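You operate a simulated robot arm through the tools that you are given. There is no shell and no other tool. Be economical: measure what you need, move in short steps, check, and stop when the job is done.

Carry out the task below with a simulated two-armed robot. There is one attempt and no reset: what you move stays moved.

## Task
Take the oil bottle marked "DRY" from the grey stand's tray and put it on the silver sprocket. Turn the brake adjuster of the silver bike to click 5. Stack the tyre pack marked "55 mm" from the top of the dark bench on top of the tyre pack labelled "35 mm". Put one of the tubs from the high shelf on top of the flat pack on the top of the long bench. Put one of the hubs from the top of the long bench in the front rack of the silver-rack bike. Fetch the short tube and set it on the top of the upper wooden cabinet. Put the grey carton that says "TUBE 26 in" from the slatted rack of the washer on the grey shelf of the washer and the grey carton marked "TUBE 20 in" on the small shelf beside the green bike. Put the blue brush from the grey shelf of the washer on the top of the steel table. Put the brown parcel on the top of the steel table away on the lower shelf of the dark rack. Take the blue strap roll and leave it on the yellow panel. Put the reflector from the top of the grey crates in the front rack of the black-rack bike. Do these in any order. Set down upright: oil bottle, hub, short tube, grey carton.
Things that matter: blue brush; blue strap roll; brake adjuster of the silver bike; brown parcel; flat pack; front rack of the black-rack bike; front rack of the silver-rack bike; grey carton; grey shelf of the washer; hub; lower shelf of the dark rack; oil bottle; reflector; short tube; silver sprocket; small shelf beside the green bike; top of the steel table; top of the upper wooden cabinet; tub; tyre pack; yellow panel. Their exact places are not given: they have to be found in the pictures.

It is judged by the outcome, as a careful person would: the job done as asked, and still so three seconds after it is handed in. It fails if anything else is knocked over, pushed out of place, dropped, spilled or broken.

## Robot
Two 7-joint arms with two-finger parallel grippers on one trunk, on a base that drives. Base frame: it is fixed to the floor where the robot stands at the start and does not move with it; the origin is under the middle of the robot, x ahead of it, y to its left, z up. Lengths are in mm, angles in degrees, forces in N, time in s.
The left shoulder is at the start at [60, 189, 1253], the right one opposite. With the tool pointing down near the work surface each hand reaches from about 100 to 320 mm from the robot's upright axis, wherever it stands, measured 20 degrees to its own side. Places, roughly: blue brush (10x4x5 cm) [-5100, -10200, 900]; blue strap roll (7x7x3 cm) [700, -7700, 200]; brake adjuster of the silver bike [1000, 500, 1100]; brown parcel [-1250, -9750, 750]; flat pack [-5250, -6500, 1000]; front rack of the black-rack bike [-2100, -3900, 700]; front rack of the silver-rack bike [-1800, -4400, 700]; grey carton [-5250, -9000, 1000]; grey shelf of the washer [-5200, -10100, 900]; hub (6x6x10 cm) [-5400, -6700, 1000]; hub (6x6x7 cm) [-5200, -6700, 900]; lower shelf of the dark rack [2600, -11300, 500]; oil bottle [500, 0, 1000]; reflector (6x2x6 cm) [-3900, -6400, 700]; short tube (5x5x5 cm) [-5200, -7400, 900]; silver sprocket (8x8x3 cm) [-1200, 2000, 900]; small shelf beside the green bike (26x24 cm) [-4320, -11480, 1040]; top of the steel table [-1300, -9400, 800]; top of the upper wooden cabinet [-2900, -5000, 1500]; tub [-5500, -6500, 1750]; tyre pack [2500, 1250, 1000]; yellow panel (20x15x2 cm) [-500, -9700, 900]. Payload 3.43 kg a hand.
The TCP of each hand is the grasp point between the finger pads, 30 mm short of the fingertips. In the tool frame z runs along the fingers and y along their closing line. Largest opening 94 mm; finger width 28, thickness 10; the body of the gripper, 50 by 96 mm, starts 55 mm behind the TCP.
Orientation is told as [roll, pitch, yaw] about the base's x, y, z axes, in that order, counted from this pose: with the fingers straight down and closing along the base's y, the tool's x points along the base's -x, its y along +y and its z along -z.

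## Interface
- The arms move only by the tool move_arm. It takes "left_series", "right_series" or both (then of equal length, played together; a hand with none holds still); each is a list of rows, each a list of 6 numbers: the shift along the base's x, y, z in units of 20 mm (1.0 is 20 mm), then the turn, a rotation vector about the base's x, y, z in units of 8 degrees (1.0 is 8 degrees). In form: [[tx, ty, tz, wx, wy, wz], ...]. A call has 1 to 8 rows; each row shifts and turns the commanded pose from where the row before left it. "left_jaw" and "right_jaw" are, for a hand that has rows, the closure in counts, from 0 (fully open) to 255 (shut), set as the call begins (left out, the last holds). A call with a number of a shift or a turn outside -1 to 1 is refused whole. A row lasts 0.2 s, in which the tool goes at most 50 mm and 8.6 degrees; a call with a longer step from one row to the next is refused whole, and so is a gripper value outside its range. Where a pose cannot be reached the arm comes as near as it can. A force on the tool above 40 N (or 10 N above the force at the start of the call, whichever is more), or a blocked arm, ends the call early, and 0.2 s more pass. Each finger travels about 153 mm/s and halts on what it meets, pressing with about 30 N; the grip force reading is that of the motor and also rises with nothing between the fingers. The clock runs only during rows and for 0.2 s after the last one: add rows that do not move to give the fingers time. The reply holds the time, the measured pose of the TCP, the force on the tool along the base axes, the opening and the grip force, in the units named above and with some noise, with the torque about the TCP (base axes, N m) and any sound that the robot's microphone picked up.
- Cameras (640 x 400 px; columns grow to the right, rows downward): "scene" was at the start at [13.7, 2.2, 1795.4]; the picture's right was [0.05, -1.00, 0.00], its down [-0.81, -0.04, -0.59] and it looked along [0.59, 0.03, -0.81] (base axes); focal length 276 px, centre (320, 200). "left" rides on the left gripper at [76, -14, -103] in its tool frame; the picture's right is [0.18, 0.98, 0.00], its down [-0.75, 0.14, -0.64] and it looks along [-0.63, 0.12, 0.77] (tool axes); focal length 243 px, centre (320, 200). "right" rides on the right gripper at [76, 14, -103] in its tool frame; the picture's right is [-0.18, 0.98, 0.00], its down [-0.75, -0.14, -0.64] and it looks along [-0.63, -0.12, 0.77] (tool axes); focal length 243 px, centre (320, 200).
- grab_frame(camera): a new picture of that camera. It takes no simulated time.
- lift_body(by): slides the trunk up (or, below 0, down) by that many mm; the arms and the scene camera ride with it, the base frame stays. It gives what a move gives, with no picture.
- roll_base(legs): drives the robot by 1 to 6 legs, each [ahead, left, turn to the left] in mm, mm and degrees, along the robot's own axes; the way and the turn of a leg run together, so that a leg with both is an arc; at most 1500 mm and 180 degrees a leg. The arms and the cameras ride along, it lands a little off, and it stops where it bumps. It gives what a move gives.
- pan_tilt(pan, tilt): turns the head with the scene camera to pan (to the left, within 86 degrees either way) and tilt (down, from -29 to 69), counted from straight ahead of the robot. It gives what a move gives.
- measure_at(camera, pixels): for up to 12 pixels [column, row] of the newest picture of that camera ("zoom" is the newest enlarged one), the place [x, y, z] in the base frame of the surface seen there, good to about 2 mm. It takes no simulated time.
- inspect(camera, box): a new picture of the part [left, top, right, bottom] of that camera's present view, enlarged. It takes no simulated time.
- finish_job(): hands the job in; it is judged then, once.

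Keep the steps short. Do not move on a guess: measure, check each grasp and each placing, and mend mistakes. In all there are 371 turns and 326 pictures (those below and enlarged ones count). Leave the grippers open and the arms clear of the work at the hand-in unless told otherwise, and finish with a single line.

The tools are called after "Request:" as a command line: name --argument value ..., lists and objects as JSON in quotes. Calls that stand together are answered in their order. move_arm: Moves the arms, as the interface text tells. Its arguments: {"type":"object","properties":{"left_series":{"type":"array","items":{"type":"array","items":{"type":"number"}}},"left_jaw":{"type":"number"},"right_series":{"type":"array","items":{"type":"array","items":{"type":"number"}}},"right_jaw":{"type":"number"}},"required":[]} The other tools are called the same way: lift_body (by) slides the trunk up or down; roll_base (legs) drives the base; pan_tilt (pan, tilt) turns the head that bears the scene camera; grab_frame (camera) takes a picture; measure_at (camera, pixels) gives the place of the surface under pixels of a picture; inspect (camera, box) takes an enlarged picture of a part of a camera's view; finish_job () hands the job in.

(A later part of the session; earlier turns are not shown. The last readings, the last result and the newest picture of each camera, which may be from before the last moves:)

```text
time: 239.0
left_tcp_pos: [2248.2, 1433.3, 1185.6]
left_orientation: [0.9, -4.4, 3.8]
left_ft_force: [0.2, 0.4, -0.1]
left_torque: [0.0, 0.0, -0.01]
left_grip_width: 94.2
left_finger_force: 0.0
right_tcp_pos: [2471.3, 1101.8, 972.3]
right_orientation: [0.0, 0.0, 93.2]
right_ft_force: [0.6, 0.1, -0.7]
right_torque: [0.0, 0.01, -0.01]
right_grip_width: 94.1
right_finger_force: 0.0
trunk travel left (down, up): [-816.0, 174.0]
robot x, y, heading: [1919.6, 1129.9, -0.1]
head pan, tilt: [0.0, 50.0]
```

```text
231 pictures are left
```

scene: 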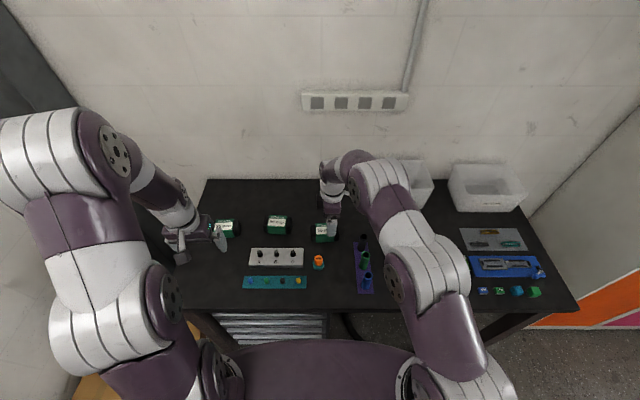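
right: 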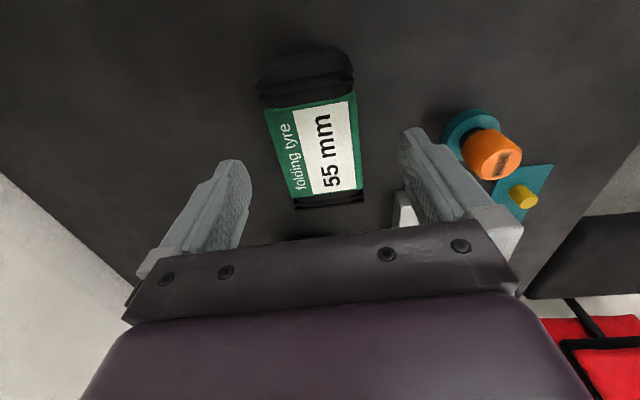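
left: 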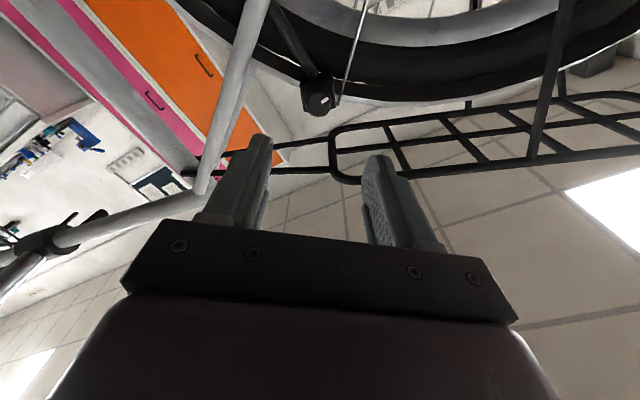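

Centred. Lower 82 mm and close.

Request:
measure_at --camera "right" --pixels '[[492, 150], [470, 125], [455, 140], [520, 150]]'

Request:
lift_body --by -81

Request:
move_arm --right_series '[[0, 0, 0, 0, 0, 0], [0, 0, 0, 0, 0, 0], [0, 0, 0, 0, 0, 0]]' --right_jaw 255

Request:
lift_body --by 140

Request:
grab_frame --camera "right"

```text
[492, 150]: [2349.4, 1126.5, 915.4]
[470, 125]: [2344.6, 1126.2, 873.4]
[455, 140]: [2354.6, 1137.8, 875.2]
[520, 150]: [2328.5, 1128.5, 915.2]
```

```text
time: 240.1
left_tcp_pos: [2248.4, 1433.6, 1104.9]
left_orientation: [0.9, -4.5, 3.9]
left_ft_force: [-0.3, 0.3, -0.3]
left_torque: [-0.02, 0.02, 0.02]
left_grip_width: 94.0
left_finger_force: 0.1
right_tcp_pos: [2471.1, 1102.3, 890.2]
right_orientation: [-0.1, 0.0, 93.2]
right_ft_force: [0.4, -0.1, 0.4]
right_torque: [0.04, 0.01, -0.02]
right_grip_width: 93.8
right_finger_force: 0.1
trunk travel left (down, up): [-735.0, 255.0]
robot x, y, heading: [1920.9, 1134.7, -0.1]
head pan, tilt: [0.0, 50.0]
```

```text
time: 240.9
left_tcp_pos: [2247.7, 1434.5, 1105.0]
left_orientation: [0.9, -4.4, 3.8]
left_ft_force: [0.2, 0.8, 0.0]
left_torque: [-0.03, 0.0, -0.02]
left_grip_width: 94.1
left_finger_force: 0.0
right_tcp_pos: [2472.1, 1102.9, 889.9]
right_orientation: [-0.1, 0.0, 93.3]
right_ft_force: [0.2, -0.3, 1.2]
right_torque: [0.08, 0.11, -0.13]
right_grip_width: 64.4
right_finger_force: 29.9
trunk travel left (down, up): [-735.0, 255.0]
robot x, y, heading: [1917.4, 1131.5, -0.2]
head pan, tilt: [0.0, 50.0]
```

```text
time: 242.6
left_tcp_pos: [2248.9, 1434.4, 1245.2]
left_orientation: [0.9, -4.5, 3.8]
left_ft_force: [-0.5, 0.2, 0.4]
left_torque: [0.01, -0.01, -0.04]
left_grip_width: 93.9
left_finger_force: 0.1
right_tcp_pos: [2472.0, 1102.6, 1029.8]
right_orientation: [0.0, 0.0, 93.4]
right_ft_force: [-0.2, 0.7, -4.2]
right_torque: [-0.08, 0.04, 0.01]
right_grip_width: 64.2
right_finger_force: 29.7
trunk travel left (down, up): [-875.0, 115.0]
robot x, y, heading: [1919.5, 1132.9, 0.1]
head pan, tilt: [0.0, 50.0]
```

```text
230 pictures are left
```

right: 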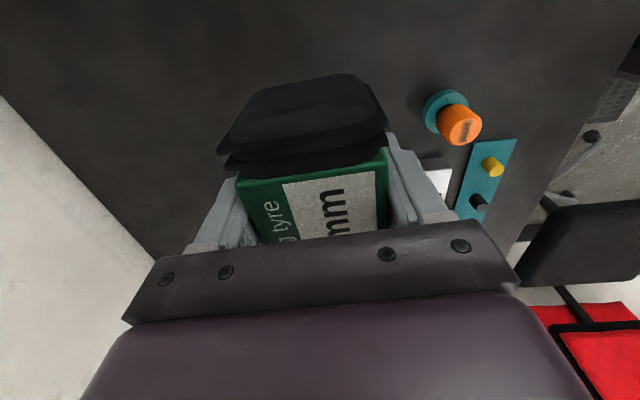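

Held. Before moving left I check the chair and boxes on my left.

Request:
pan_tilt --pan 70 --tilt 55

Request:
grab_frame --camera "scene"

```text
time: 244.0
left_tcp_pos: [2248.3, 1433.9, 1244.8]
left_orientation: [0.9, -4.4, 3.8]
left_ft_force: [-0.5, 0.1, -0.8]
left_torque: [0.01, 0.01, 0.0]
left_grip_width: 94.1
left_finger_force: 0.1
right_tcp_pos: [2471.9, 1103.2, 1029.7]
right_orientation: [-0.1, 0.1, 93.3]
right_ft_force: [0.0, -0.1, -4.3]
right_torque: [-0.05, 0.03, -0.02]
right_grip_width: 63.9
right_finger_force: 30.0
trunk travel left (down, up): [-875.0, 115.0]
robot x, y, heading: [1920.9, 1132.6, 0.1]
head pan, tilt: [70.0, 55.0]
```

```text
229 pictures are left
```

scene: 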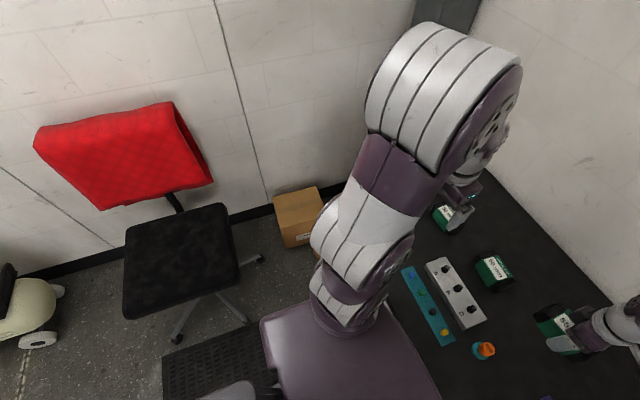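

Request:
measure_at --camera "scene" --pixels '[[260, 260], [230, 215], [235, 275], [178, 338], [245, 318], [300, 235], [322, 215], [280, 370], [330, 300], [400, 60], [450, 215], [245, 80]]'

```text
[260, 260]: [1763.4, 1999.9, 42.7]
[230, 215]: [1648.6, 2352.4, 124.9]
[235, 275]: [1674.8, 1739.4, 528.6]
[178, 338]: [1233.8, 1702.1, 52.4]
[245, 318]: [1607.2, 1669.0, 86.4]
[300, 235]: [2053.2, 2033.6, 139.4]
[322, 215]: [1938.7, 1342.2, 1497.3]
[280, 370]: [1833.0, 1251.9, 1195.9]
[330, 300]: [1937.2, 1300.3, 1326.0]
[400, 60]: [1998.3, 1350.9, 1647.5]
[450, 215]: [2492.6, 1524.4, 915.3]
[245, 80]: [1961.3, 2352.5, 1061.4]
```

Chair is far enough if I stop at y≈1520. Strafe left 385 and look down on the 35 mm pack.

Request:
roll_base --legs '[[0, 385, 0]]'

Request:
pan_tilt --pan 0 --tilt 50

Request:
grab_frame --camera "right"

Request:
grab_frame --camera "scene"

```text
time: 246.5
left_tcp_pos: [2245.6, 1827.3, 1245.2]
left_orientation: [1.0, -4.4, 4.1]
left_ft_force: [0.5, -0.2, -0.2]
left_torque: [-0.04, 0.04, -0.01]
left_grip_width: 94.2
left_finger_force: 0.1
right_tcp_pos: [2470.8, 1498.2, 1030.7]
right_orientation: [-0.1, -0.1, 93.6]
right_ft_force: [0.0, -0.7, -4.1]
right_torque: [-0.05, 0.01, 0.0]
right_grip_width: 64.1
right_finger_force: 30.6
trunk travel left (down, up): [-875.0, 115.0]
robot x, y, heading: [1916.9, 1528.0, 0.2]
head pan, tilt: [70.0, 55.0]
```

```text
time: 247.9
left_tcp_pos: [2246.4, 1828.6, 1245.2]
left_orientation: [0.9, -4.4, 4.1]
left_ft_force: [-0.5, 0.4, 0.2]
left_torque: [0.0, -0.03, 0.02]
left_grip_width: 94.2
left_finger_force: 0.0
right_tcp_pos: [2471.5, 1498.1, 1030.0]
right_orientation: [0.0, 0.0, 93.6]
right_ft_force: [-0.2, 0.6, -4.3]
right_torque: [-0.04, 0.01, 0.02]
right_grip_width: 64.3
right_finger_force: 29.7
trunk travel left (down, up): [-875.0, 115.0]
robot x, y, heading: [1918.2, 1526.2, 0.4]
head pan, tilt: [0.0, 50.0]
```

```text
228 pictures are left
```

right: 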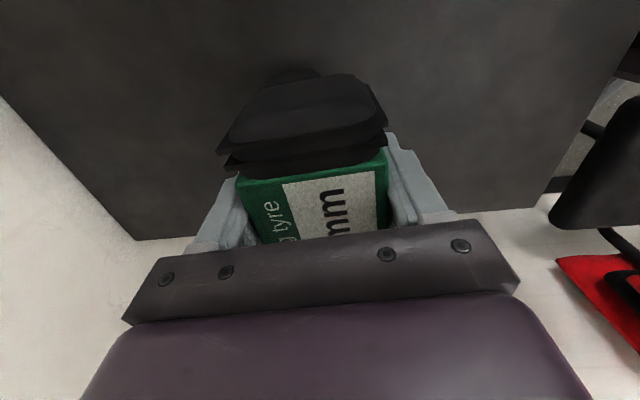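

```text
227 pictures are left
```

scene: 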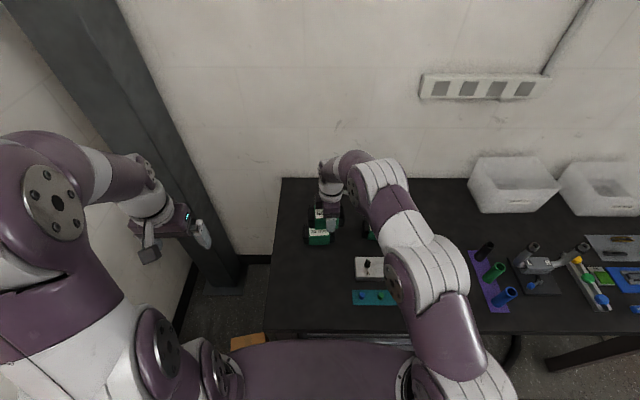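

Zoom on both packs to measure the lower (35 mm) pack exactly.

Request:
inspect --camera "scene" --box '[295, 195, 355, 255]'

Request:
measure_at --camera "zoom" --pixels '[[240, 260], [270, 255], [330, 250], [240, 280], [330, 275], [215, 270], [350, 265], [285, 225], [190, 270], [245, 245]]'

```text
6.67 times, centred on (325, 225) of scene
```

zoom: 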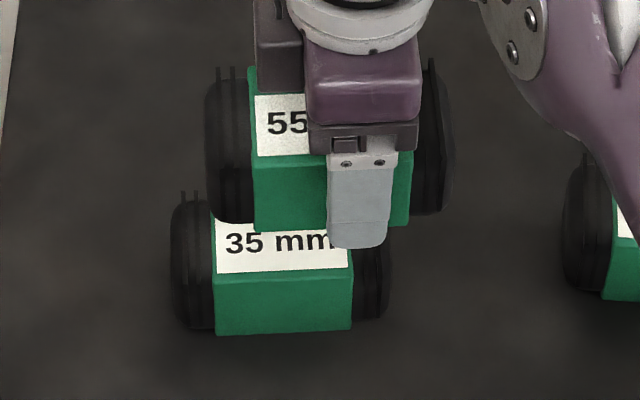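

```text
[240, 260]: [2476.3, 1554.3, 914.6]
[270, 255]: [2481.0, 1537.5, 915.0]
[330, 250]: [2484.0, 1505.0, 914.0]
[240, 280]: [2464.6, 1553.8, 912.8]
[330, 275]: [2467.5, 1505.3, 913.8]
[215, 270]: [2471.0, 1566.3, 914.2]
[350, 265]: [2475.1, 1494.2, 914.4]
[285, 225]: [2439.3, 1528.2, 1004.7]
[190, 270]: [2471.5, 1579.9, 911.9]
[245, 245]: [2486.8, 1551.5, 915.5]
```

35 mm pack centre (2496,1530), same slight turn. Move the hand +24.5 x, +32 y, and check.

Request:
move_arm --right_series '[[0.6, 0.8, 0, 0, 0, 0], [0.6, 0.8, 0, 0, 0, 0], [0, 0, 0, 0, 0, 0]]'

Request:
lift_body --by -70

Request:
inspect --camera "scene" --box '[285, 185, 365, 265]'

```text
time: 248.7
left_tcp_pos: [2245.1, 1828.9, 1246.6]
left_orientation: [0.9, -4.4, 4.1]
left_ft_force: [0.0, 0.5, -0.5]
left_torque: [0.01, 0.0, 0.01]
left_grip_width: 94.0
left_finger_force: 0.2
right_tcp_pos: [2494.9, 1530.5, 1030.4]
right_orientation: [-0.1, 0.1, 93.6]
right_ft_force: [-0.7, -0.6, -4.3]
right_torque: [-0.06, -0.07, 0.0]
right_grip_width: 64.4
right_finger_force: 30.0
trunk travel left (down, up): [-875.0, 115.0]
robot x, y, heading: [1919.0, 1526.8, 0.4]
head pan, tilt: [0.0, 50.0]
```

```text
time: 249.8
left_tcp_pos: [2245.2, 1829.8, 1176.3]
left_orientation: [0.9, -4.5, 4.1]
left_ft_force: [0.5, 0.4, 0.2]
left_torque: [0.01, 0.01, 0.0]
left_grip_width: 93.6
left_finger_force: 0.0
right_tcp_pos: [2497.5, 1530.1, 961.1]
right_orientation: [0.0, 0.0, 93.6]
right_ft_force: [0.5, -0.5, -4.6]
right_torque: [-0.03, -0.02, 0.0]
right_grip_width: 64.3
right_finger_force: 30.2
trunk travel left (down, up): [-805.0, 185.0]
robot x, y, heading: [1920.0, 1529.6, 0.3]
head pan, tilt: [0.0, 50.0]
```

```text
5.00 times, centred on (325, 225) of scene
```

zoom: 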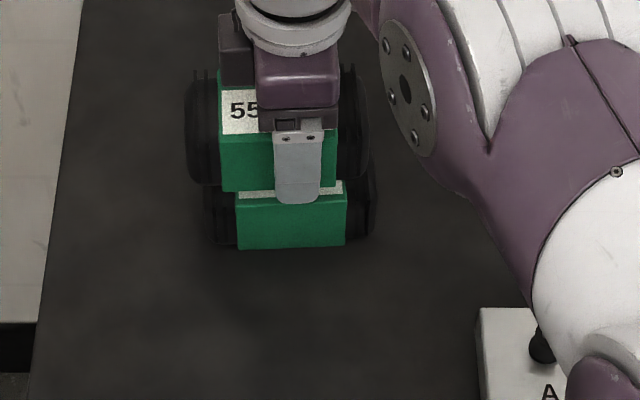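

The upper pack seems about 9 mm too far in +y. I measure both.

Request:
measure_at --camera "zoom" --pixels '[[222, 160], [332, 160], [222, 140], [240, 225], [342, 225], [238, 205], [344, 205], [188, 150], [368, 150], [206, 225], [374, 220]]'

```text
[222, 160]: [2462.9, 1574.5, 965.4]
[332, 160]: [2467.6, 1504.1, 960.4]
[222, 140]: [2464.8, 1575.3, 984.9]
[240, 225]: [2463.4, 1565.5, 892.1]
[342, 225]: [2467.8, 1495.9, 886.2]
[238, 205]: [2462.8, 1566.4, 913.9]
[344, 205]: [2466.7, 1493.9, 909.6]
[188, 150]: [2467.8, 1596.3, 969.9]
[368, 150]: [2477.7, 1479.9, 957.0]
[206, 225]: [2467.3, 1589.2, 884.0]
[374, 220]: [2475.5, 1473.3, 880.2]
```

Shift −9 mm in y, then lower 13 mm to contact.

Request:
move_arm --right_series '[[0, -0.45, 0, 0, 0, 0], [0, 0, 0, 0, 0, 0]]'

Request:
lift_body --by -13

Request:
lift_body --by -2

```text
time: 250.4
left_tcp_pos: [2246.5, 1829.4, 1175.0]
left_orientation: [0.9, -4.4, 4.1]
left_ft_force: [-0.2, -0.5, -0.3]
left_torque: [-0.04, -0.03, 0.0]
left_grip_width: 93.8
left_finger_force: 0.0
right_tcp_pos: [2496.1, 1521.6, 960.9]
right_orientation: [-0.1, 0.0, 93.5]
right_ft_force: [0.0, 0.4, -4.0]
right_torque: [0.01, -0.02, -0.04]
right_grip_width: 64.3
right_finger_force: 30.2
trunk travel left (down, up): [-805.0, 185.0]
robot x, y, heading: [1918.7, 1526.4, 0.1]
head pan, tilt: [0.0, 50.0]
```

```text
time: 251.0
left_tcp_pos: [2246.3, 1829.4, 1162.3]
left_orientation: [0.9, -4.5, 4.1]
left_ft_force: [1.0, 0.0, -0.1]
left_torque: [-0.04, 0.0, -0.05]
left_grip_width: 94.1
left_finger_force: 0.0
right_tcp_pos: [2496.6, 1521.2, 947.6]
right_orientation: [0.0, 0.0, 93.6]
right_ft_force: [-0.5, 0.5, -4.4]
right_torque: [-0.06, 0.02, -0.04]
right_grip_width: 64.4
right_finger_force: 30.4
trunk travel left (down, up): [-792.0, 198.0]
robot x, y, heading: [1916.1, 1524.6, 0.4]
head pan, tilt: [0.0, 50.0]
```

```text
time: 251.5
left_tcp_pos: [2246.7, 1828.8, 1159.7]
left_orientation: [0.8, -4.5, 4.1]
left_ft_force: [-0.5, -0.1, 0.4]
left_torque: [-0.01, 0.05, 0.0]
left_grip_width: 93.7
left_finger_force: 0.0
right_tcp_pos: [2495.2, 1522.0, 945.7]
right_orientation: [-0.1, 0.0, 93.6]
right_ft_force: [0.3, 0.2, -4.6]
right_torque: [-0.03, 0.02, 0.0]
right_grip_width: 64.2
right_finger_force: 30.4
trunk travel left (down, up): [-790.0, 200.0]
robot x, y, heading: [1918.8, 1523.3, 0.3]
head pan, tilt: [0.0, 50.0]
```

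Request:
lift_body --by -2

Request:
lift_body --by -1.5

```text
time: 252.0
left_tcp_pos: [2244.2, 1828.4, 1156.6]
left_orientation: [1.0, -4.3, 4.1]
left_ft_force: [0.2, 0.0, 0.5]
left_torque: [-0.04, -0.01, 0.04]
left_grip_width: 93.9
left_finger_force: 0.1
right_tcp_pos: [2496.2, 1521.7, 945.5]
right_orientation: [-0.2, 0.1, 93.6]
right_ft_force: [-0.9, -1.5, 5.2]
right_torque: [0.18, 0.29, 0.12]
right_grip_width: 64.3
right_finger_force: 29.8
trunk travel left (down, up): [-788.0, 202.0]
robot x, y, heading: [1915.4, 1529.0, 0.3]
head pan, tilt: [0.0, 50.0]
```

```text
time: 252.5
left_tcp_pos: [2243.9, 1829.9, 1156.6]
left_orientation: [0.8, -4.5, 4.0]
left_ft_force: [-0.2, -0.3, 0.0]
left_torque: [0.01, 0.01, -0.02]
left_grip_width: 94.0
left_finger_force: 0.1
right_tcp_pos: [2495.0, 1522.0, 946.3]
right_orientation: [-0.4, -0.1, 93.6]
right_ft_force: [1.1, -1.8, 17.8]
right_torque: [-0.16, 0.62, -0.03]
right_grip_width: 64.5
right_finger_force: 29.7
trunk travel left (down, up): [-787.0, 203.0]
robot x, y, heading: [1914.6, 1528.6, 0.1]
head pan, tilt: [0.0, 50.0]
```

In contact. Release gently and rise.

Request:
lift_body --by 1

Request:
move_arm --right_series '[[0, 0, 0, 0, 0, 0], [0, 0, 0, 0, 0, 0], [0, 0, 0, 0, 0, 0]]' --right_jaw 40

Request:
lift_body --by 150

Request:
roll_base --legs '[[-150, 0, 0]]'

Request:
inspect --camera "scene" --box '[260, 140, 380, 230]'

```text
time: 253.0
left_tcp_pos: [2244.3, 1828.8, 1159.1]
left_orientation: [0.8, -4.5, 4.1]
left_ft_force: [0.2, -0.1, -0.1]
left_torque: [-0.01, -0.06, 0.02]
left_grip_width: 93.9
left_finger_force: 0.0
right_tcp_pos: [2495.2, 1522.0, 945.7]
right_orientation: [-0.3, -0.1, 93.5]
right_ft_force: [5.8, -0.6, 17.9]
right_torque: [0.07, 0.37, -0.09]
right_grip_width: 64.2
right_finger_force: 30.2
trunk travel left (down, up): [-788.0, 202.0]
robot x, y, heading: [1914.7, 1527.0, 0.5]
head pan, tilt: [0.0, 50.0]
```

```text
time: 253.8
left_tcp_pos: [2245.5, 1829.6, 1157.7]
left_orientation: [0.9, -4.3, 4.1]
left_ft_force: [0.1, 0.4, -0.7]
left_torque: [-0.02, 0.01, 0.01]
left_grip_width: 94.0
left_finger_force: 0.0
right_tcp_pos: [2495.9, 1522.2, 943.3]
right_orientation: [0.1, 0.1, 93.6]
right_ft_force: [0.4, -0.2, -0.2]
right_torque: [-0.03, 0.0, 0.01]
right_grip_width: 79.1
right_finger_force: 0.1
trunk travel left (down, up): [-788.0, 202.0]
robot x, y, heading: [1918.6, 1523.9, 0.2]
head pan, tilt: [0.0, 50.0]
```

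```text
time: 255.6
left_tcp_pos: [2244.3, 1829.8, 1306.8]
left_orientation: [0.9, -4.3, 4.1]
left_ft_force: [-0.1, 0.1, -0.1]
left_torque: [0.0, 0.0, 0.01]
left_grip_width: 94.0
left_finger_force: 0.1
right_tcp_pos: [2495.8, 1521.0, 1094.2]
right_orientation: [0.0, 0.0, 93.6]
right_ft_force: [0.3, 0.4, -0.1]
right_torque: [-0.01, -0.01, 0.0]
right_grip_width: 79.2
right_finger_force: 0.0
trunk travel left (down, up): [-938.0, 52.0]
robot x, y, heading: [1917.0, 1527.6, 0.0]
head pan, tilt: [0.0, 50.0]
```

```text
time: 256.8
left_tcp_pos: [2177.0, 1808.5, 1309.6]
left_orientation: [0.6, -4.8, 1.5]
left_ft_force: [-1.0, -0.1, 0.4]
left_torque: [-0.05, -0.08, 0.01]
left_grip_width: 94.0
left_finger_force: 0.1
right_tcp_pos: [2414.2, 1489.3, 1099.0]
right_orientation: [-0.6, 0.2, 91.0]
right_ft_force: [-0.7, 0.2, -0.1]
right_torque: [-0.03, -0.06, -0.02]
right_grip_width: 79.1
right_finger_force: 0.1
trunk travel left (down, up): [-938.0, 52.0]
robot x, y, heading: [1845.4, 1513.2, -2.3]
head pan, tilt: [0.0, 50.0]
stopped in leg 1: the robot was blocked; the commanded pose is now the measured one
```

```text
4.44 times, centred on (320, 185) of scene
```

zoom: 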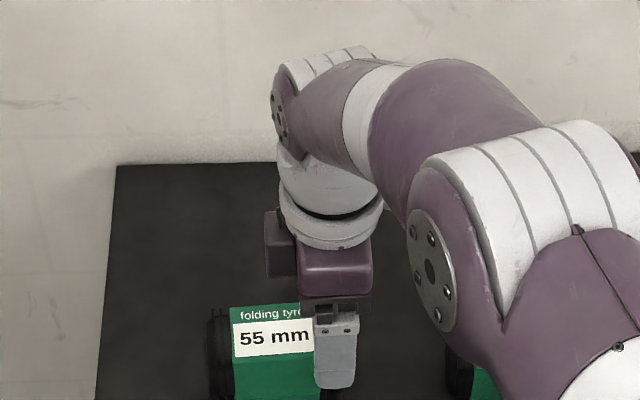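

Blocked by the chair's foot; I move straight away to the right, then look at the stack and the chair.

Request:
roll_base --legs '[[20, -200, 2.3], [-120, 0, 0]]'

Request:
pan_tilt --pan 15 --tilt 42

Request:
grab_frame --camera "scene"

Request:
pan_tilt --pan 82 --tilt 50

Request:
grab_frame --camera "scene"

```text
time: 259.2
left_tcp_pos: [2071.6, 1616.5, 1306.7]
left_orientation: [1.0, -4.3, 3.8]
left_ft_force: [-0.2, 0.2, 0.5]
left_torque: [0.0, 0.03, -0.03]
left_grip_width: 93.9
left_finger_force: 0.0
right_tcp_pos: [2320.2, 1309.2, 1093.7]
right_orientation: [-0.1, -0.2, 93.3]
right_ft_force: [0.3, 0.0, 0.3]
right_torque: [0.01, 0.01, -0.04]
right_grip_width: 79.2
right_finger_force: 0.1
trunk travel left (down, up): [-938.0, 52.0]
robot x, y, heading: [1741.1, 1314.9, 0.1]
head pan, tilt: [0.0, 50.0]
```

```text
time: 260.0
left_tcp_pos: [2067.0, 1618.2, 1308.4]
left_orientation: [0.9, -4.5, 3.7]
left_ft_force: [-0.4, 0.3, 0.1]
left_torque: [-0.02, -0.01, 0.0]
left_grip_width: 94.1
left_finger_force: 0.1
right_tcp_pos: [2317.4, 1308.9, 1094.8]
right_orientation: [-0.2, 0.0, 93.4]
right_ft_force: [-1.3, 0.5, -0.4]
right_torque: [0.01, -0.01, 0.0]
right_grip_width: 79.0
right_finger_force: 0.1
trunk travel left (down, up): [-938.0, 52.0]
robot x, y, heading: [1743.3, 1317.9, -0.2]
head pan, tilt: [15.0, 42.0]
```

```text
223 pictures are left
```

scene: 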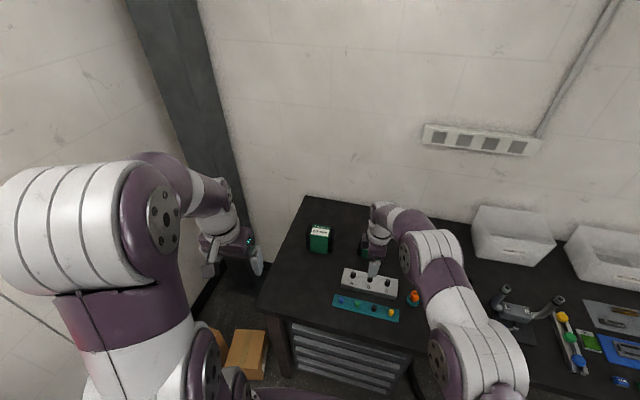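

```text
time: 261.4
left_tcp_pos: [2071.1, 1618.0, 1306.8]
left_orientation: [1.0, -4.4, 3.7]
left_ft_force: [-0.7, 0.4, -0.4]
left_torque: [0.04, 0.01, 0.01]
left_grip_width: 94.1
left_finger_force: 0.0
right_tcp_pos: [2318.2, 1309.3, 1094.1]
right_orientation: [-0.2, 0.0, 93.3]
right_ft_force: [0.2, 0.3, 0.7]
right_torque: [0.02, -0.02, -0.01]
right_grip_width: 79.4
right_finger_force: 0.1
trunk travel left (down, up): [-938.0, 52.0]
robot x, y, heading: [1740.0, 1316.1, -0.2]
head pan, tilt: [82.0, 50.0]
```

```text
222 pictures are left
```

scene: 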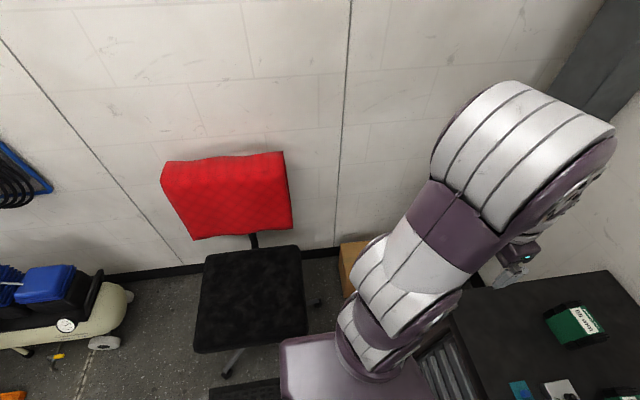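

The stack stands. I check the chair has not moved (earlier seat corner at (1675,1740)).

Request:
measure_at --camera "scene" --pixels '[[303, 320], [300, 330], [297, 250], [226, 372], [317, 303], [200, 345], [580, 320]]'

Request:
inspect --camera "scene" --box '[520, 280, 640, 370]'

```text
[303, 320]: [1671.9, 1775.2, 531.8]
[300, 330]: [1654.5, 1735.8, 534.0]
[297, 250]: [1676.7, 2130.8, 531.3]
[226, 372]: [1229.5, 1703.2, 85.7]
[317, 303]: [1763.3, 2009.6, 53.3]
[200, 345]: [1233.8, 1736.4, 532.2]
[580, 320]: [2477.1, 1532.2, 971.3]
```

```text
4.44 times, centred on (580, 325) of scene
```

zoom: 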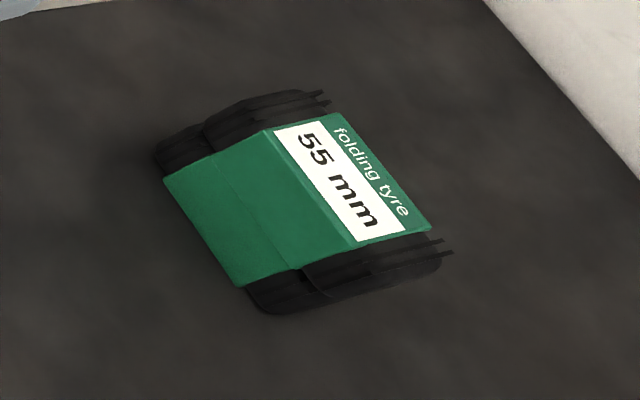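

The chair is unmoved (fixed). Now the far tasks. I retract the right hand, strafe back to y≈−1100, move to x≈1450 and face south to look.

Request:
move_arm --right_series '[[-1, 0, 0.4, 0, 0, 0], [-1, 0, 0.4, 0, 0, 0], [-1, 0, 0.4, 0, 0, 0], [-1, 0, 0.4, 0, 0, 0], [-1, 0, 0.4, 0, 0, 0], [-1, 0, 0.4, 0, 0, 0], [-1, 0, 0.4, 0, 0, 0], [-1, 0, 0.4, 0, 0, 0]]' --right_jaw 0

Request:
roll_base --legs '[[0, -1220, 0], [0, -1200, 0], [-290, 0, 0], [0, 0, -90]]'

Request:
pan_tilt --pan 0 --tilt 22

Request:
grab_frame --camera "scene"

```text
time: 263.2
left_tcp_pos: [2069.6, 1617.4, 1308.1]
left_orientation: [0.9, -4.5, 3.8]
left_ft_force: [-0.1, 0.4, 0.2]
left_torque: [-0.03, -0.02, 0.0]
left_grip_width: 93.7
left_finger_force: 0.1
right_tcp_pos: [2158.3, 1310.0, 1158.7]
right_orientation: [-0.2, 0.1, 93.3]
right_ft_force: [0.1, 0.7, -0.4]
right_torque: [-0.01, -0.02, -0.02]
right_grip_width: 94.2
right_finger_force: 0.1
trunk travel left (down, up): [-938.0, 52.0]
robot x, y, heading: [1740.7, 1315.3, 0.0]
head pan, tilt: [82.0, 50.0]
```

```text
time: 280.4
left_tcp_pos: [1746.0, -1428.2, 1307.6]
left_orientation: [0.8, -4.4, -86.0]
left_ft_force: [0.0, 0.1, 0.2]
left_torque: [0.01, 0.0, -0.01]
left_grip_width: 94.0
left_finger_force: 0.1
right_tcp_pos: [1437.5, -1517.7, 1159.1]
right_orientation: [-0.2, 0.0, 3.6]
right_ft_force: [-1.0, 0.4, 0.4]
right_torque: [-0.01, -0.01, 0.03]
right_grip_width: 94.0
right_finger_force: 0.1
trunk travel left (down, up): [-938.0, 52.0]
robot x, y, heading: [1446.3, -1097.4, -89.9]
head pan, tilt: [82.0, 50.0]
```

```text
time: 281.9
left_tcp_pos: [1746.1, -1427.8, 1308.2]
left_orientation: [0.9, -4.4, -86.0]
left_ft_force: [0.0, -0.1, 0.0]
left_torque: [0.03, -0.01, 0.01]
left_grip_width: 94.3
left_finger_force: 0.0
right_tcp_pos: [1439.7, -1518.0, 1157.6]
right_orientation: [-0.2, 0.0, 3.6]
right_ft_force: [0.5, -0.1, 0.5]
right_torque: [-0.01, -0.02, -0.03]
right_grip_width: 94.1
right_finger_force: 0.1
trunk travel left (down, up): [-938.0, 52.0]
robot x, y, heading: [1442.1, -1100.3, -90.1]
head pan, tilt: [0.0, 22.0]
```

```text
220 pictures are left
```

scene: 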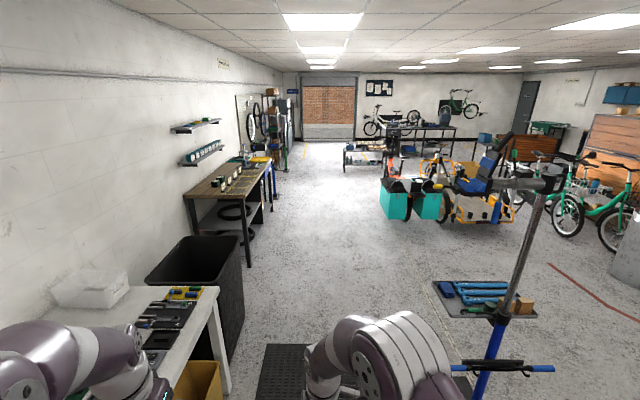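

A clear aisle runs south. I measure obstacles along it.

Request:
measure_at --camera "scene" --pixels '[[390, 210], [440, 215], [345, 165], [245, 260], [270, 190], [300, 150], [510, 200], [240, 330], [290, 165], [365, 180], [330, 230], [330, 140]]'

Request:
inspect --camera "scene" --box '[270, 90, 470, 230]'

```text
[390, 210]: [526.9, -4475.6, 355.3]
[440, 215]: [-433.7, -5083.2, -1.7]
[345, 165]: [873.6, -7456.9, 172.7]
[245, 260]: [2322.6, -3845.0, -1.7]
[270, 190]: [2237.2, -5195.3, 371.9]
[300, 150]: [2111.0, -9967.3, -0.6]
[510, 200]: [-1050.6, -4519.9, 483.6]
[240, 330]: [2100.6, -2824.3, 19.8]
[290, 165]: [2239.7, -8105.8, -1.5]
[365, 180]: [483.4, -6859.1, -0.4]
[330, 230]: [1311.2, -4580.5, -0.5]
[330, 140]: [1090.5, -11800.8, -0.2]
```

```text
2.86 times, centred on (370, 160) of scene
```

zoom: 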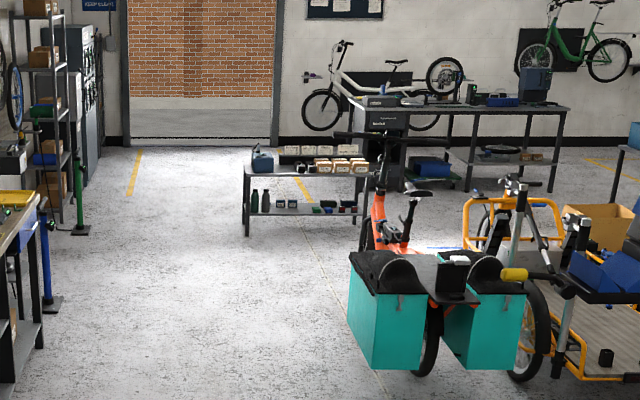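

Drive down the aisle at x≈1330 to y≈−6500.

Request:
roll_base --legs '[[1400, -110, 0], [1400, 0, 0], [1300, 0, 0], [1200, 0, 0]]'

Request:
pan_tilt --pan -20 --tilt 35

Request:
grab_frame --camera "scene"

```text
time: 307.2
left_tcp_pos: [1756.6, -6696.5, 1307.3]
left_orientation: [0.9, -4.4, -84.7]
left_ft_force: [0.0, 0.4, -0.2]
left_torque: [0.04, 0.0, 0.05]
left_grip_width: 94.4
left_finger_force: 0.0
right_tcp_pos: [1451.3, -6793.1, 1158.2]
right_orientation: [-0.1, 0.1, 4.8]
right_ft_force: [0.7, 0.0, -0.5]
right_torque: [0.01, 0.02, -0.01]
right_grip_width: 94.0
right_finger_force: 0.1
trunk travel left (down, up): [-938.0, 52.0]
robot x, y, heading: [1446.1, -6377.7, -88.4]
head pan, tilt: [0.0, 22.0]
```

```text
time: 308.1
left_tcp_pos: [1757.1, -6698.5, 1308.4]
left_orientation: [0.9, -4.4, -84.8]
left_ft_force: [0.1, 0.7, 0.8]
left_torque: [0.01, 0.01, -0.02]
left_grip_width: 94.2
left_finger_force: 0.0
right_tcp_pos: [1452.5, -6795.8, 1158.1]
right_orientation: [-0.2, 0.1, 4.7]
right_ft_force: [0.5, 1.4, 0.9]
right_torque: [-0.02, -0.02, 0.02]
right_grip_width: 94.0
right_finger_force: 0.0
trunk travel left (down, up): [-938.0, 52.0]
robot x, y, heading: [1453.3, -6375.1, -88.4]
head pan, tilt: [-20.0, 35.0]
```

```text
218 pictures are left
```

scene: 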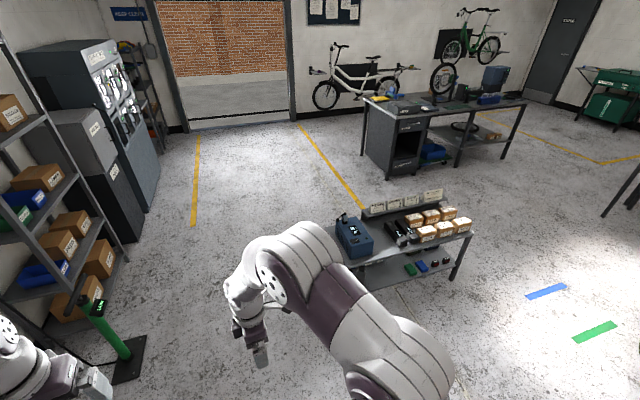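

Request:
inspect --camera "scene" --box '[320, 180, 480, 290]'

Request:
measure_at --camera "scene" --pixels '[[410, 270], [422, 266], [434, 263], [446, 262], [455, 280], [360, 255], [465, 235], [400, 270], [355, 230], [440, 200], [380, 100], [300, 120]]'

```text
3.64 times, centred on (400, 235) of scene
```

zoom: 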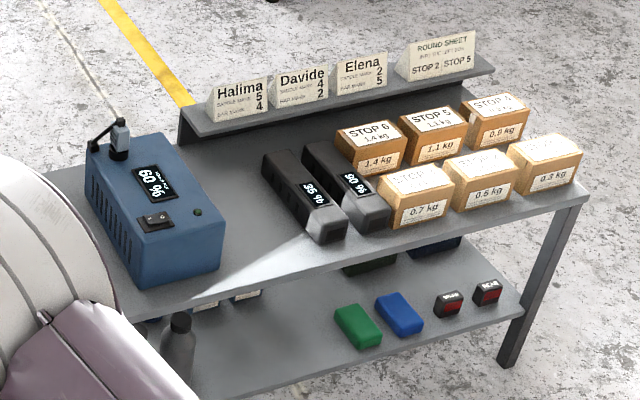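

```text
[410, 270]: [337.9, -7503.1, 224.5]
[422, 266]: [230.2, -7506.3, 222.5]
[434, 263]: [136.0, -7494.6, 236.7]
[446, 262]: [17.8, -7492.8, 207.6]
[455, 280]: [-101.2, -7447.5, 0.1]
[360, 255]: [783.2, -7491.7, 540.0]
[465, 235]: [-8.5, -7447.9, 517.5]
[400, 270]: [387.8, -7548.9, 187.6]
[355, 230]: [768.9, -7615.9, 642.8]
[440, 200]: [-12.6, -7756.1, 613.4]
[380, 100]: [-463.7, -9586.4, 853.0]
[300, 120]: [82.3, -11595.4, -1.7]
```

The strap roll should be on the low shelf of this small table at (700,−7700,200), hidden from here. I drive to its east end facing west, and look low.

Request:
roll_base --legs '[[650, -120, 0], [660, 0, 0], [0, 0, -91.5]]'

Request:
lift_body --by -500

Request:
pan_tilt --pan 0 --tilt 45

Request:
grab_frame --camera "scene"

```text
time: 318.8
left_tcp_pos: [1025.0, -7962.6, 1307.2]
left_orientation: [0.9, -4.4, -176.9]
left_ft_force: [0.1, 0.6, -0.4]
left_torque: [0.0, 0.03, -0.01]
left_grip_width: 94.0
left_finger_force: 0.2
right_tcp_pos: [940.1, -7655.3, 1157.7]
right_orientation: [-0.2, 0.0, -87.3]
right_ft_force: [-0.2, -0.1, 0.2]
right_torque: [0.0, 0.0, 0.0]
right_grip_width: 94.2
right_finger_force: 0.1
trunk travel left (down, up): [-938.0, 52.0]
robot x, y, heading: [1356.6, -7667.1, 179.0]
head pan, tilt: [-20.0, 35.0]
```

```text
refused: -500 is not a number from -400 to 400
```

```text
time: 319.6
left_tcp_pos: [1026.1, -7962.6, 1307.3]
left_orientation: [0.9, -4.4, -176.9]
left_ft_force: [0.1, 0.4, -0.3]
left_torque: [-0.02, -0.01, -0.02]
left_grip_width: 94.0
left_finger_force: 0.0
right_tcp_pos: [940.0, -7654.8, 1158.5]
right_orientation: [-0.2, 0.0, -87.3]
right_ft_force: [0.0, 0.7, 0.1]
right_torque: [0.01, -0.02, 0.0]
right_grip_width: 94.2
right_finger_force: 0.1
trunk travel left (down, up): [-938.0, 52.0]
robot x, y, heading: [1362.1, -7666.6, 179.3]
head pan, tilt: [0.0, 45.0]
```

```text
216 pictures are left
```

scene: 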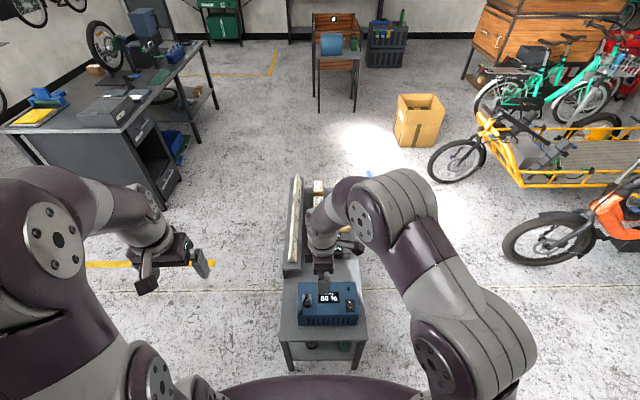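

I back up 250 and lower the trunk 700 mm to see the lower shelf.

Request:
roll_base --legs '[[-200, 0, 1]]'

Request:
lift_body --by -400

Request:
lift_body --by -300

Request:
pan_tilt --pan 0 --tilt 40

Request:
grab_frame --camera "scene"

```text
time: 321.2
left_tcp_pos: [1226.3, -7969.0, 1306.8]
left_orientation: [0.9, -4.3, -175.9]
left_ft_force: [-0.4, 0.1, -0.2]
left_torque: [0.01, -0.01, -0.01]
left_grip_width: 94.3
left_finger_force: 0.0
right_tcp_pos: [1135.8, -7662.7, 1156.4]
right_orientation: [-0.1, 0.0, -86.4]
right_ft_force: [-0.7, 0.0, -0.4]
right_torque: [-0.03, -0.04, -0.01]
right_grip_width: 94.2
right_finger_force: 0.2
trunk travel left (down, up): [-938.0, 52.0]
robot x, y, heading: [1556.4, -7666.5, -179.8]
head pan, tilt: [0.0, 45.0]
```

```text
time: 325.1
left_tcp_pos: [1230.1, -7970.2, 907.1]
left_orientation: [0.9, -4.4, -175.9]
left_ft_force: [-0.2, 0.1, 0.1]
left_torque: [-0.03, 0.03, -0.01]
left_grip_width: 93.8
left_finger_force: 0.0
right_tcp_pos: [1139.3, -7663.4, 758.1]
right_orientation: [-0.2, 0.0, -86.4]
right_ft_force: [0.1, 0.2, -0.2]
right_torque: [0.04, -0.04, 0.0]
right_grip_width: 94.3
right_finger_force: 0.1
trunk travel left (down, up): [-538.0, 452.0]
robot x, y, heading: [1558.2, -7667.1, -179.7]
head pan, tilt: [0.0, 45.0]
```

```text
time: 328.1
left_tcp_pos: [1229.9, -7969.5, 608.6]
left_orientation: [1.0, -4.4, -176.0]
left_ft_force: [-0.5, -1.3, -0.4]
left_torque: [0.01, 0.02, 0.04]
left_grip_width: 94.1
left_finger_force: 0.1
right_tcp_pos: [1138.8, -7663.6, 457.9]
right_orientation: [-0.2, 0.0, -86.4]
right_ft_force: [-0.1, 0.4, 0.2]
right_torque: [0.06, 0.0, 0.0]
right_grip_width: 93.9
right_finger_force: 0.0
trunk travel left (down, up): [-238.0, 752.0]
robot x, y, heading: [1558.2, -7667.9, -179.9]
head pan, tilt: [0.0, 45.0]
```

```text
time: 328.7
left_tcp_pos: [1229.2, -7969.7, 606.7]
left_orientation: [1.0, -4.4, -175.9]
left_ft_force: [0.4, 0.3, -0.7]
left_torque: [0.02, -0.01, 0.04]
left_grip_width: 94.0
left_finger_force: 0.0
right_tcp_pos: [1138.5, -7663.0, 457.6]
right_orientation: [-0.3, 0.0, -86.4]
right_ft_force: [0.3, -0.1, -0.4]
right_torque: [-0.01, -0.03, -0.01]
right_grip_width: 93.9
right_finger_force: 0.0
trunk travel left (down, up): [-238.0, 752.0]
robot x, y, heading: [1559.6, -7667.9, -179.8]
head pan, tilt: [0.0, 40.0]
```

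```text
215 pictures are left
```

scene: 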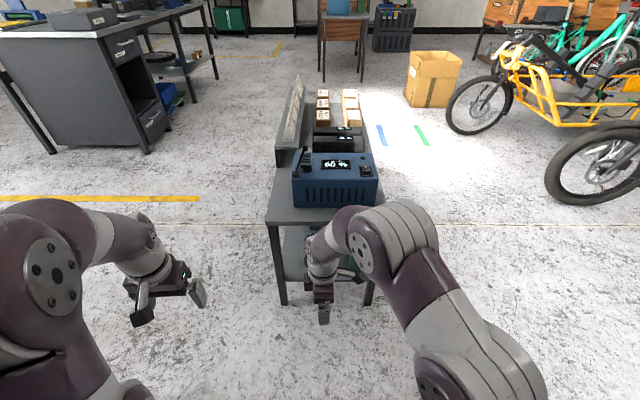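

The right arm hides the shelf. I shift right 280 mm so the table shows between my arms.

Request:
roll_base --legs '[[0, -260, 0]]'

Request:
pan_tilt --pan 15 --tilt 35

Request:
inspect --camera "scene" --box '[160, 120, 400, 330]'

```text
time: 330.6
left_tcp_pos: [1229.2, -7710.9, 606.5]
left_orientation: [0.9, -4.4, -175.7]
left_ft_force: [1.0, 1.1, 0.0]
left_torque: [0.01, 0.02, 0.02]
left_grip_width: 93.6
left_finger_force: 0.0
right_tcp_pos: [1136.7, -7406.2, 457.8]
right_orientation: [-0.2, 0.0, -86.1]
right_ft_force: [0.3, -0.5, -1.0]
right_torque: [-0.04, 0.0, 0.0]
right_grip_width: 93.9
right_finger_force: 0.0
trunk travel left (down, up): [-238.0, 752.0]
robot x, y, heading: [1554.9, -7406.4, -179.9]
head pan, tilt: [0.0, 40.0]
```

```text
time: 331.4
left_tcp_pos: [1230.5, -7711.4, 607.7]
left_orientation: [1.0, -4.4, -175.7]
left_ft_force: [-0.2, -0.2, 0.3]
left_torque: [0.0, 0.06, -0.03]
left_grip_width: 94.0
left_finger_force: 0.2
right_tcp_pos: [1137.5, -7406.4, 457.3]
right_orientation: [-0.2, 0.0, -86.2]
right_ft_force: [0.8, -0.9, -0.4]
right_torque: [-0.03, 0.03, 0.01]
right_grip_width: 93.8
right_finger_force: 0.0
trunk travel left (down, up): [-238.0, 752.0]
robot x, y, heading: [1557.9, -7408.1, -179.7]
head pan, tilt: [15.0, 35.0]
```

```text
1.90 times, centred on (280, 225) of scene
```

zoom: 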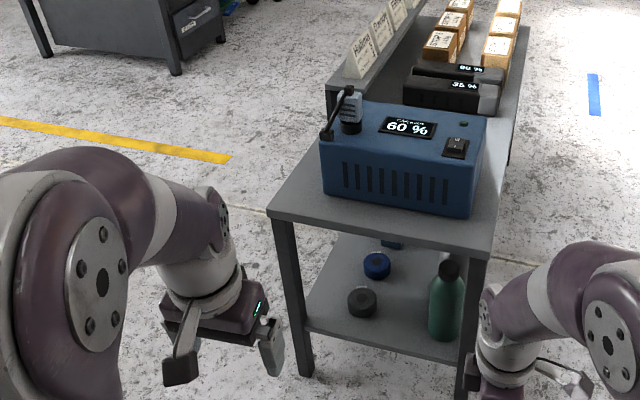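

I see a blue roll at zoom (377,265), a black roll in front at (362,302), a green bottle at (445,300). Measure.

Request:
measure_at --camera "zoom" --pixels '[[377, 258], [377, 272], [362, 293], [362, 310], [393, 243], [445, 300], [435, 320], [330, 310], [400, 320], [290, 225], [480, 250], [300, 345]]'

Request:
inspect --camera "scene" --box '[290, 225, 380, 305]'

```text
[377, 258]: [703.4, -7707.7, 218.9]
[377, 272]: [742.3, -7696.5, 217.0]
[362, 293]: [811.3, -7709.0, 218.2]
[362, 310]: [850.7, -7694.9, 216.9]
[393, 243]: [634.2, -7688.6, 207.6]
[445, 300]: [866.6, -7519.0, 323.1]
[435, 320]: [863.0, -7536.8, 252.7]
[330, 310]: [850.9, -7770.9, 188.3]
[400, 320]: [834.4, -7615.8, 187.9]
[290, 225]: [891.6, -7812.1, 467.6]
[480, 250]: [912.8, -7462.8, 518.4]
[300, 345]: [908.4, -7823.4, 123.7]
```

```text
5.00 times, centred on (335, 265) of scene
```

zoom: 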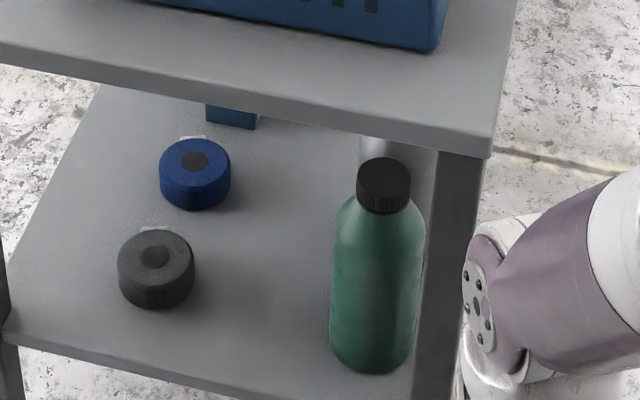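

The blue roll is at (715,−7703), top z 218; the black one stands in front from this end. From the south side it's only ~127 mm from the shelf edge and free. I drive to the south side, facing north.

Request:
roll_base --legs '[[0, 1050, 0], [0, 0, -90], [0, 560, 0]]'

Request:
pan_tilt --pan 15 --tilt 30

Request:
grab_frame --camera "scene"

```text
time: 343.4
left_tcp_pos: [701.8, -8142.3, 607.4]
left_orientation: [0.9, -4.3, 94.5]
left_ft_force: [-0.3, 0.2, -0.3]
left_torque: [0.03, -0.01, -0.01]
left_grip_width: 94.1
left_finger_force: 0.1
right_tcp_pos: [1007.2, -8049.8, 457.2]
right_orientation: [-0.3, 0.1, -176.0]
right_ft_force: [0.1, 0.0, -0.7]
right_torque: [-0.02, 0.01, 0.0]
right_grip_width: 94.2
right_finger_force: 0.0
trunk travel left (down, up): [-238.0, 752.0]
robot x, y, heading: [1007.4, -8469.3, 90.6]
head pan, tilt: [15.0, 35.0]
```

```text
time: 344.1
left_tcp_pos: [701.4, -8142.3, 608.1]
left_orientation: [0.9, -4.4, 94.6]
left_ft_force: [0.1, 0.5, 0.4]
left_torque: [0.01, -0.02, 0.02]
left_grip_width: 94.0
left_finger_force: 0.1
right_tcp_pos: [1008.4, -8049.1, 459.0]
right_orientation: [-0.2, 0.0, -176.1]
right_ft_force: [0.7, 0.0, -0.1]
right_torque: [0.01, 0.01, -0.01]
right_grip_width: 94.0
right_finger_force: 0.1
trunk travel left (down, up): [-238.0, 752.0]
robot x, y, heading: [1005.7, -8462.5, 90.7]
head pan, tilt: [15.0, 30.0]
```

```text
212 pictures are left
```

scene: 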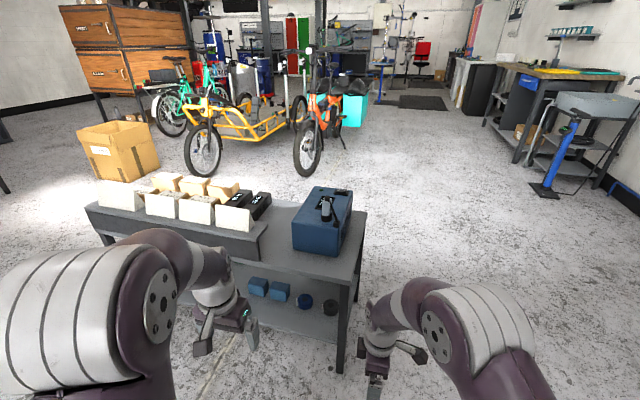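

The blue roll is visible at (303,302). I tilt the left hand forward to about 35° below horizontal and square its yaw.

Request:
move_arm --left_series '[[0, 0, 0, 1, 0, 0], [0, 0, 0, 1, 0, 0], [0, 0, 0, 1, 0, 0], [0, 0, 0, 1, 0, 0], [0, 0, 0, 1, 0, 0], [0, 0, 0, 1, 0, 0], [0, 0, 0, 0.3, 0, -0.5]]' --left_jaw 0

Request:
lift_body --by -230

```text
time: 345.6
left_tcp_pos: [701.3, -8141.3, 608.5]
left_orientation: [-4.9, -54.7, 93.6]
left_ft_force: [0.8, 0.7, -0.9]
left_torque: [-0.04, -0.05, 0.01]
left_grip_width: 93.7
left_finger_force: 0.0
right_tcp_pos: [1007.7, -8049.8, 458.0]
right_orientation: [-0.2, 0.0, -176.0]
right_ft_force: [-0.2, -0.1, -0.5]
right_torque: [-0.01, 0.01, -0.03]
right_grip_width: 94.0
right_finger_force: 0.1
trunk travel left (down, up): [-238.0, 752.0]
robot x, y, heading: [1009.3, -8466.1, 90.5]
head pan, tilt: [15.0, 30.0]
```

```text
time: 348.1
left_tcp_pos: [701.8, -8141.0, 378.0]
left_orientation: [-4.9, -54.6, 93.6]
left_ft_force: [-0.9, 0.6, -0.4]
left_torque: [0.01, -0.01, 0.03]
left_grip_width: 94.1
left_finger_force: 0.1
right_tcp_pos: [1007.3, -8049.3, 227.7]
right_orientation: [-0.3, 0.0, -176.0]
right_ft_force: [-0.5, 0.4, 0.0]
right_torque: [-0.01, -0.01, -0.03]
right_grip_width: 93.9
right_finger_force: 0.0
trunk travel left (down, up): [-8.0, 982.0]
robot x, y, heading: [1008.6, -8467.8, 90.8]
head pan, tilt: [15.0, 30.0]
```

No limits hit. Extend the arm forward and down before approaching.

Request:
move_arm --left_series '[[0.1, 1, -0.66, 0, 0, 0], [0.1, 1, -0.66, 0, 0, 0], [0.1, 1, -0.66, 0, 0, 0], [0.1, 1, -0.66, 0, 0, 0], [0.1, 1, -0.66, 0, 0, 0], [0.1, 1, -0.66, 0, 0, 0], [0, 1, -0.66, 0, 0, 0], [0, 1, -0.66, 0, 0, 0]]'

Request:
move_arm --left_series '[[0, 1, -0.66, 0, 0, 0], [0, 1, -0.66, 0, 0, 0], [0, 1, -0.66, 0, 0, 0], [0, 0.3, -0.6, 0, 0, 0]]'

Request:
grab_frame --camera "left"

```text
time: 349.9
left_tcp_pos: [713.1, -7981.2, 270.5]
left_orientation: [-4.8, -54.5, 93.6]
left_ft_force: [0.5, 0.1, -0.4]
left_torque: [-0.01, 0.01, -0.03]
left_grip_width: 93.9
left_finger_force: 0.0
right_tcp_pos: [1007.0, -8050.3, 228.9]
right_orientation: [-0.3, -0.1, -175.9]
right_ft_force: [0.1, -0.3, 0.9]
right_torque: [0.0, 0.02, 0.0]
right_grip_width: 93.9
right_finger_force: 0.0
trunk travel left (down, up): [-8.0, 982.0]
robot x, y, heading: [1006.5, -8465.9, 90.4]
head pan, tilt: [15.0, 30.0]
```

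```text
time: 350.9
left_tcp_pos: [712.7, -7914.6, 220.4]
left_orientation: [-4.9, -54.6, 93.6]
left_ft_force: [1.2, 0.2, -0.4]
left_torque: [0.01, 0.03, 0.01]
left_grip_width: 94.0
left_finger_force: 0.1
right_tcp_pos: [1008.0, -8048.6, 228.2]
right_orientation: [-0.2, 0.0, -175.9]
right_ft_force: [-0.2, -0.8, -0.3]
right_torque: [0.01, -0.04, 0.0]
right_grip_width: 94.3
right_finger_force: 0.2
trunk travel left (down, up): [-8.0, 982.0]
robot x, y, heading: [1007.9, -8470.5, 90.7]
head pan, tilt: [15.0, 30.0]
```

```text
211 pictures are left
```

left: 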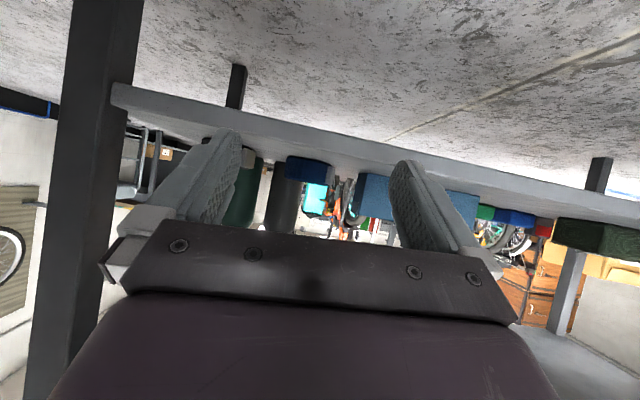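

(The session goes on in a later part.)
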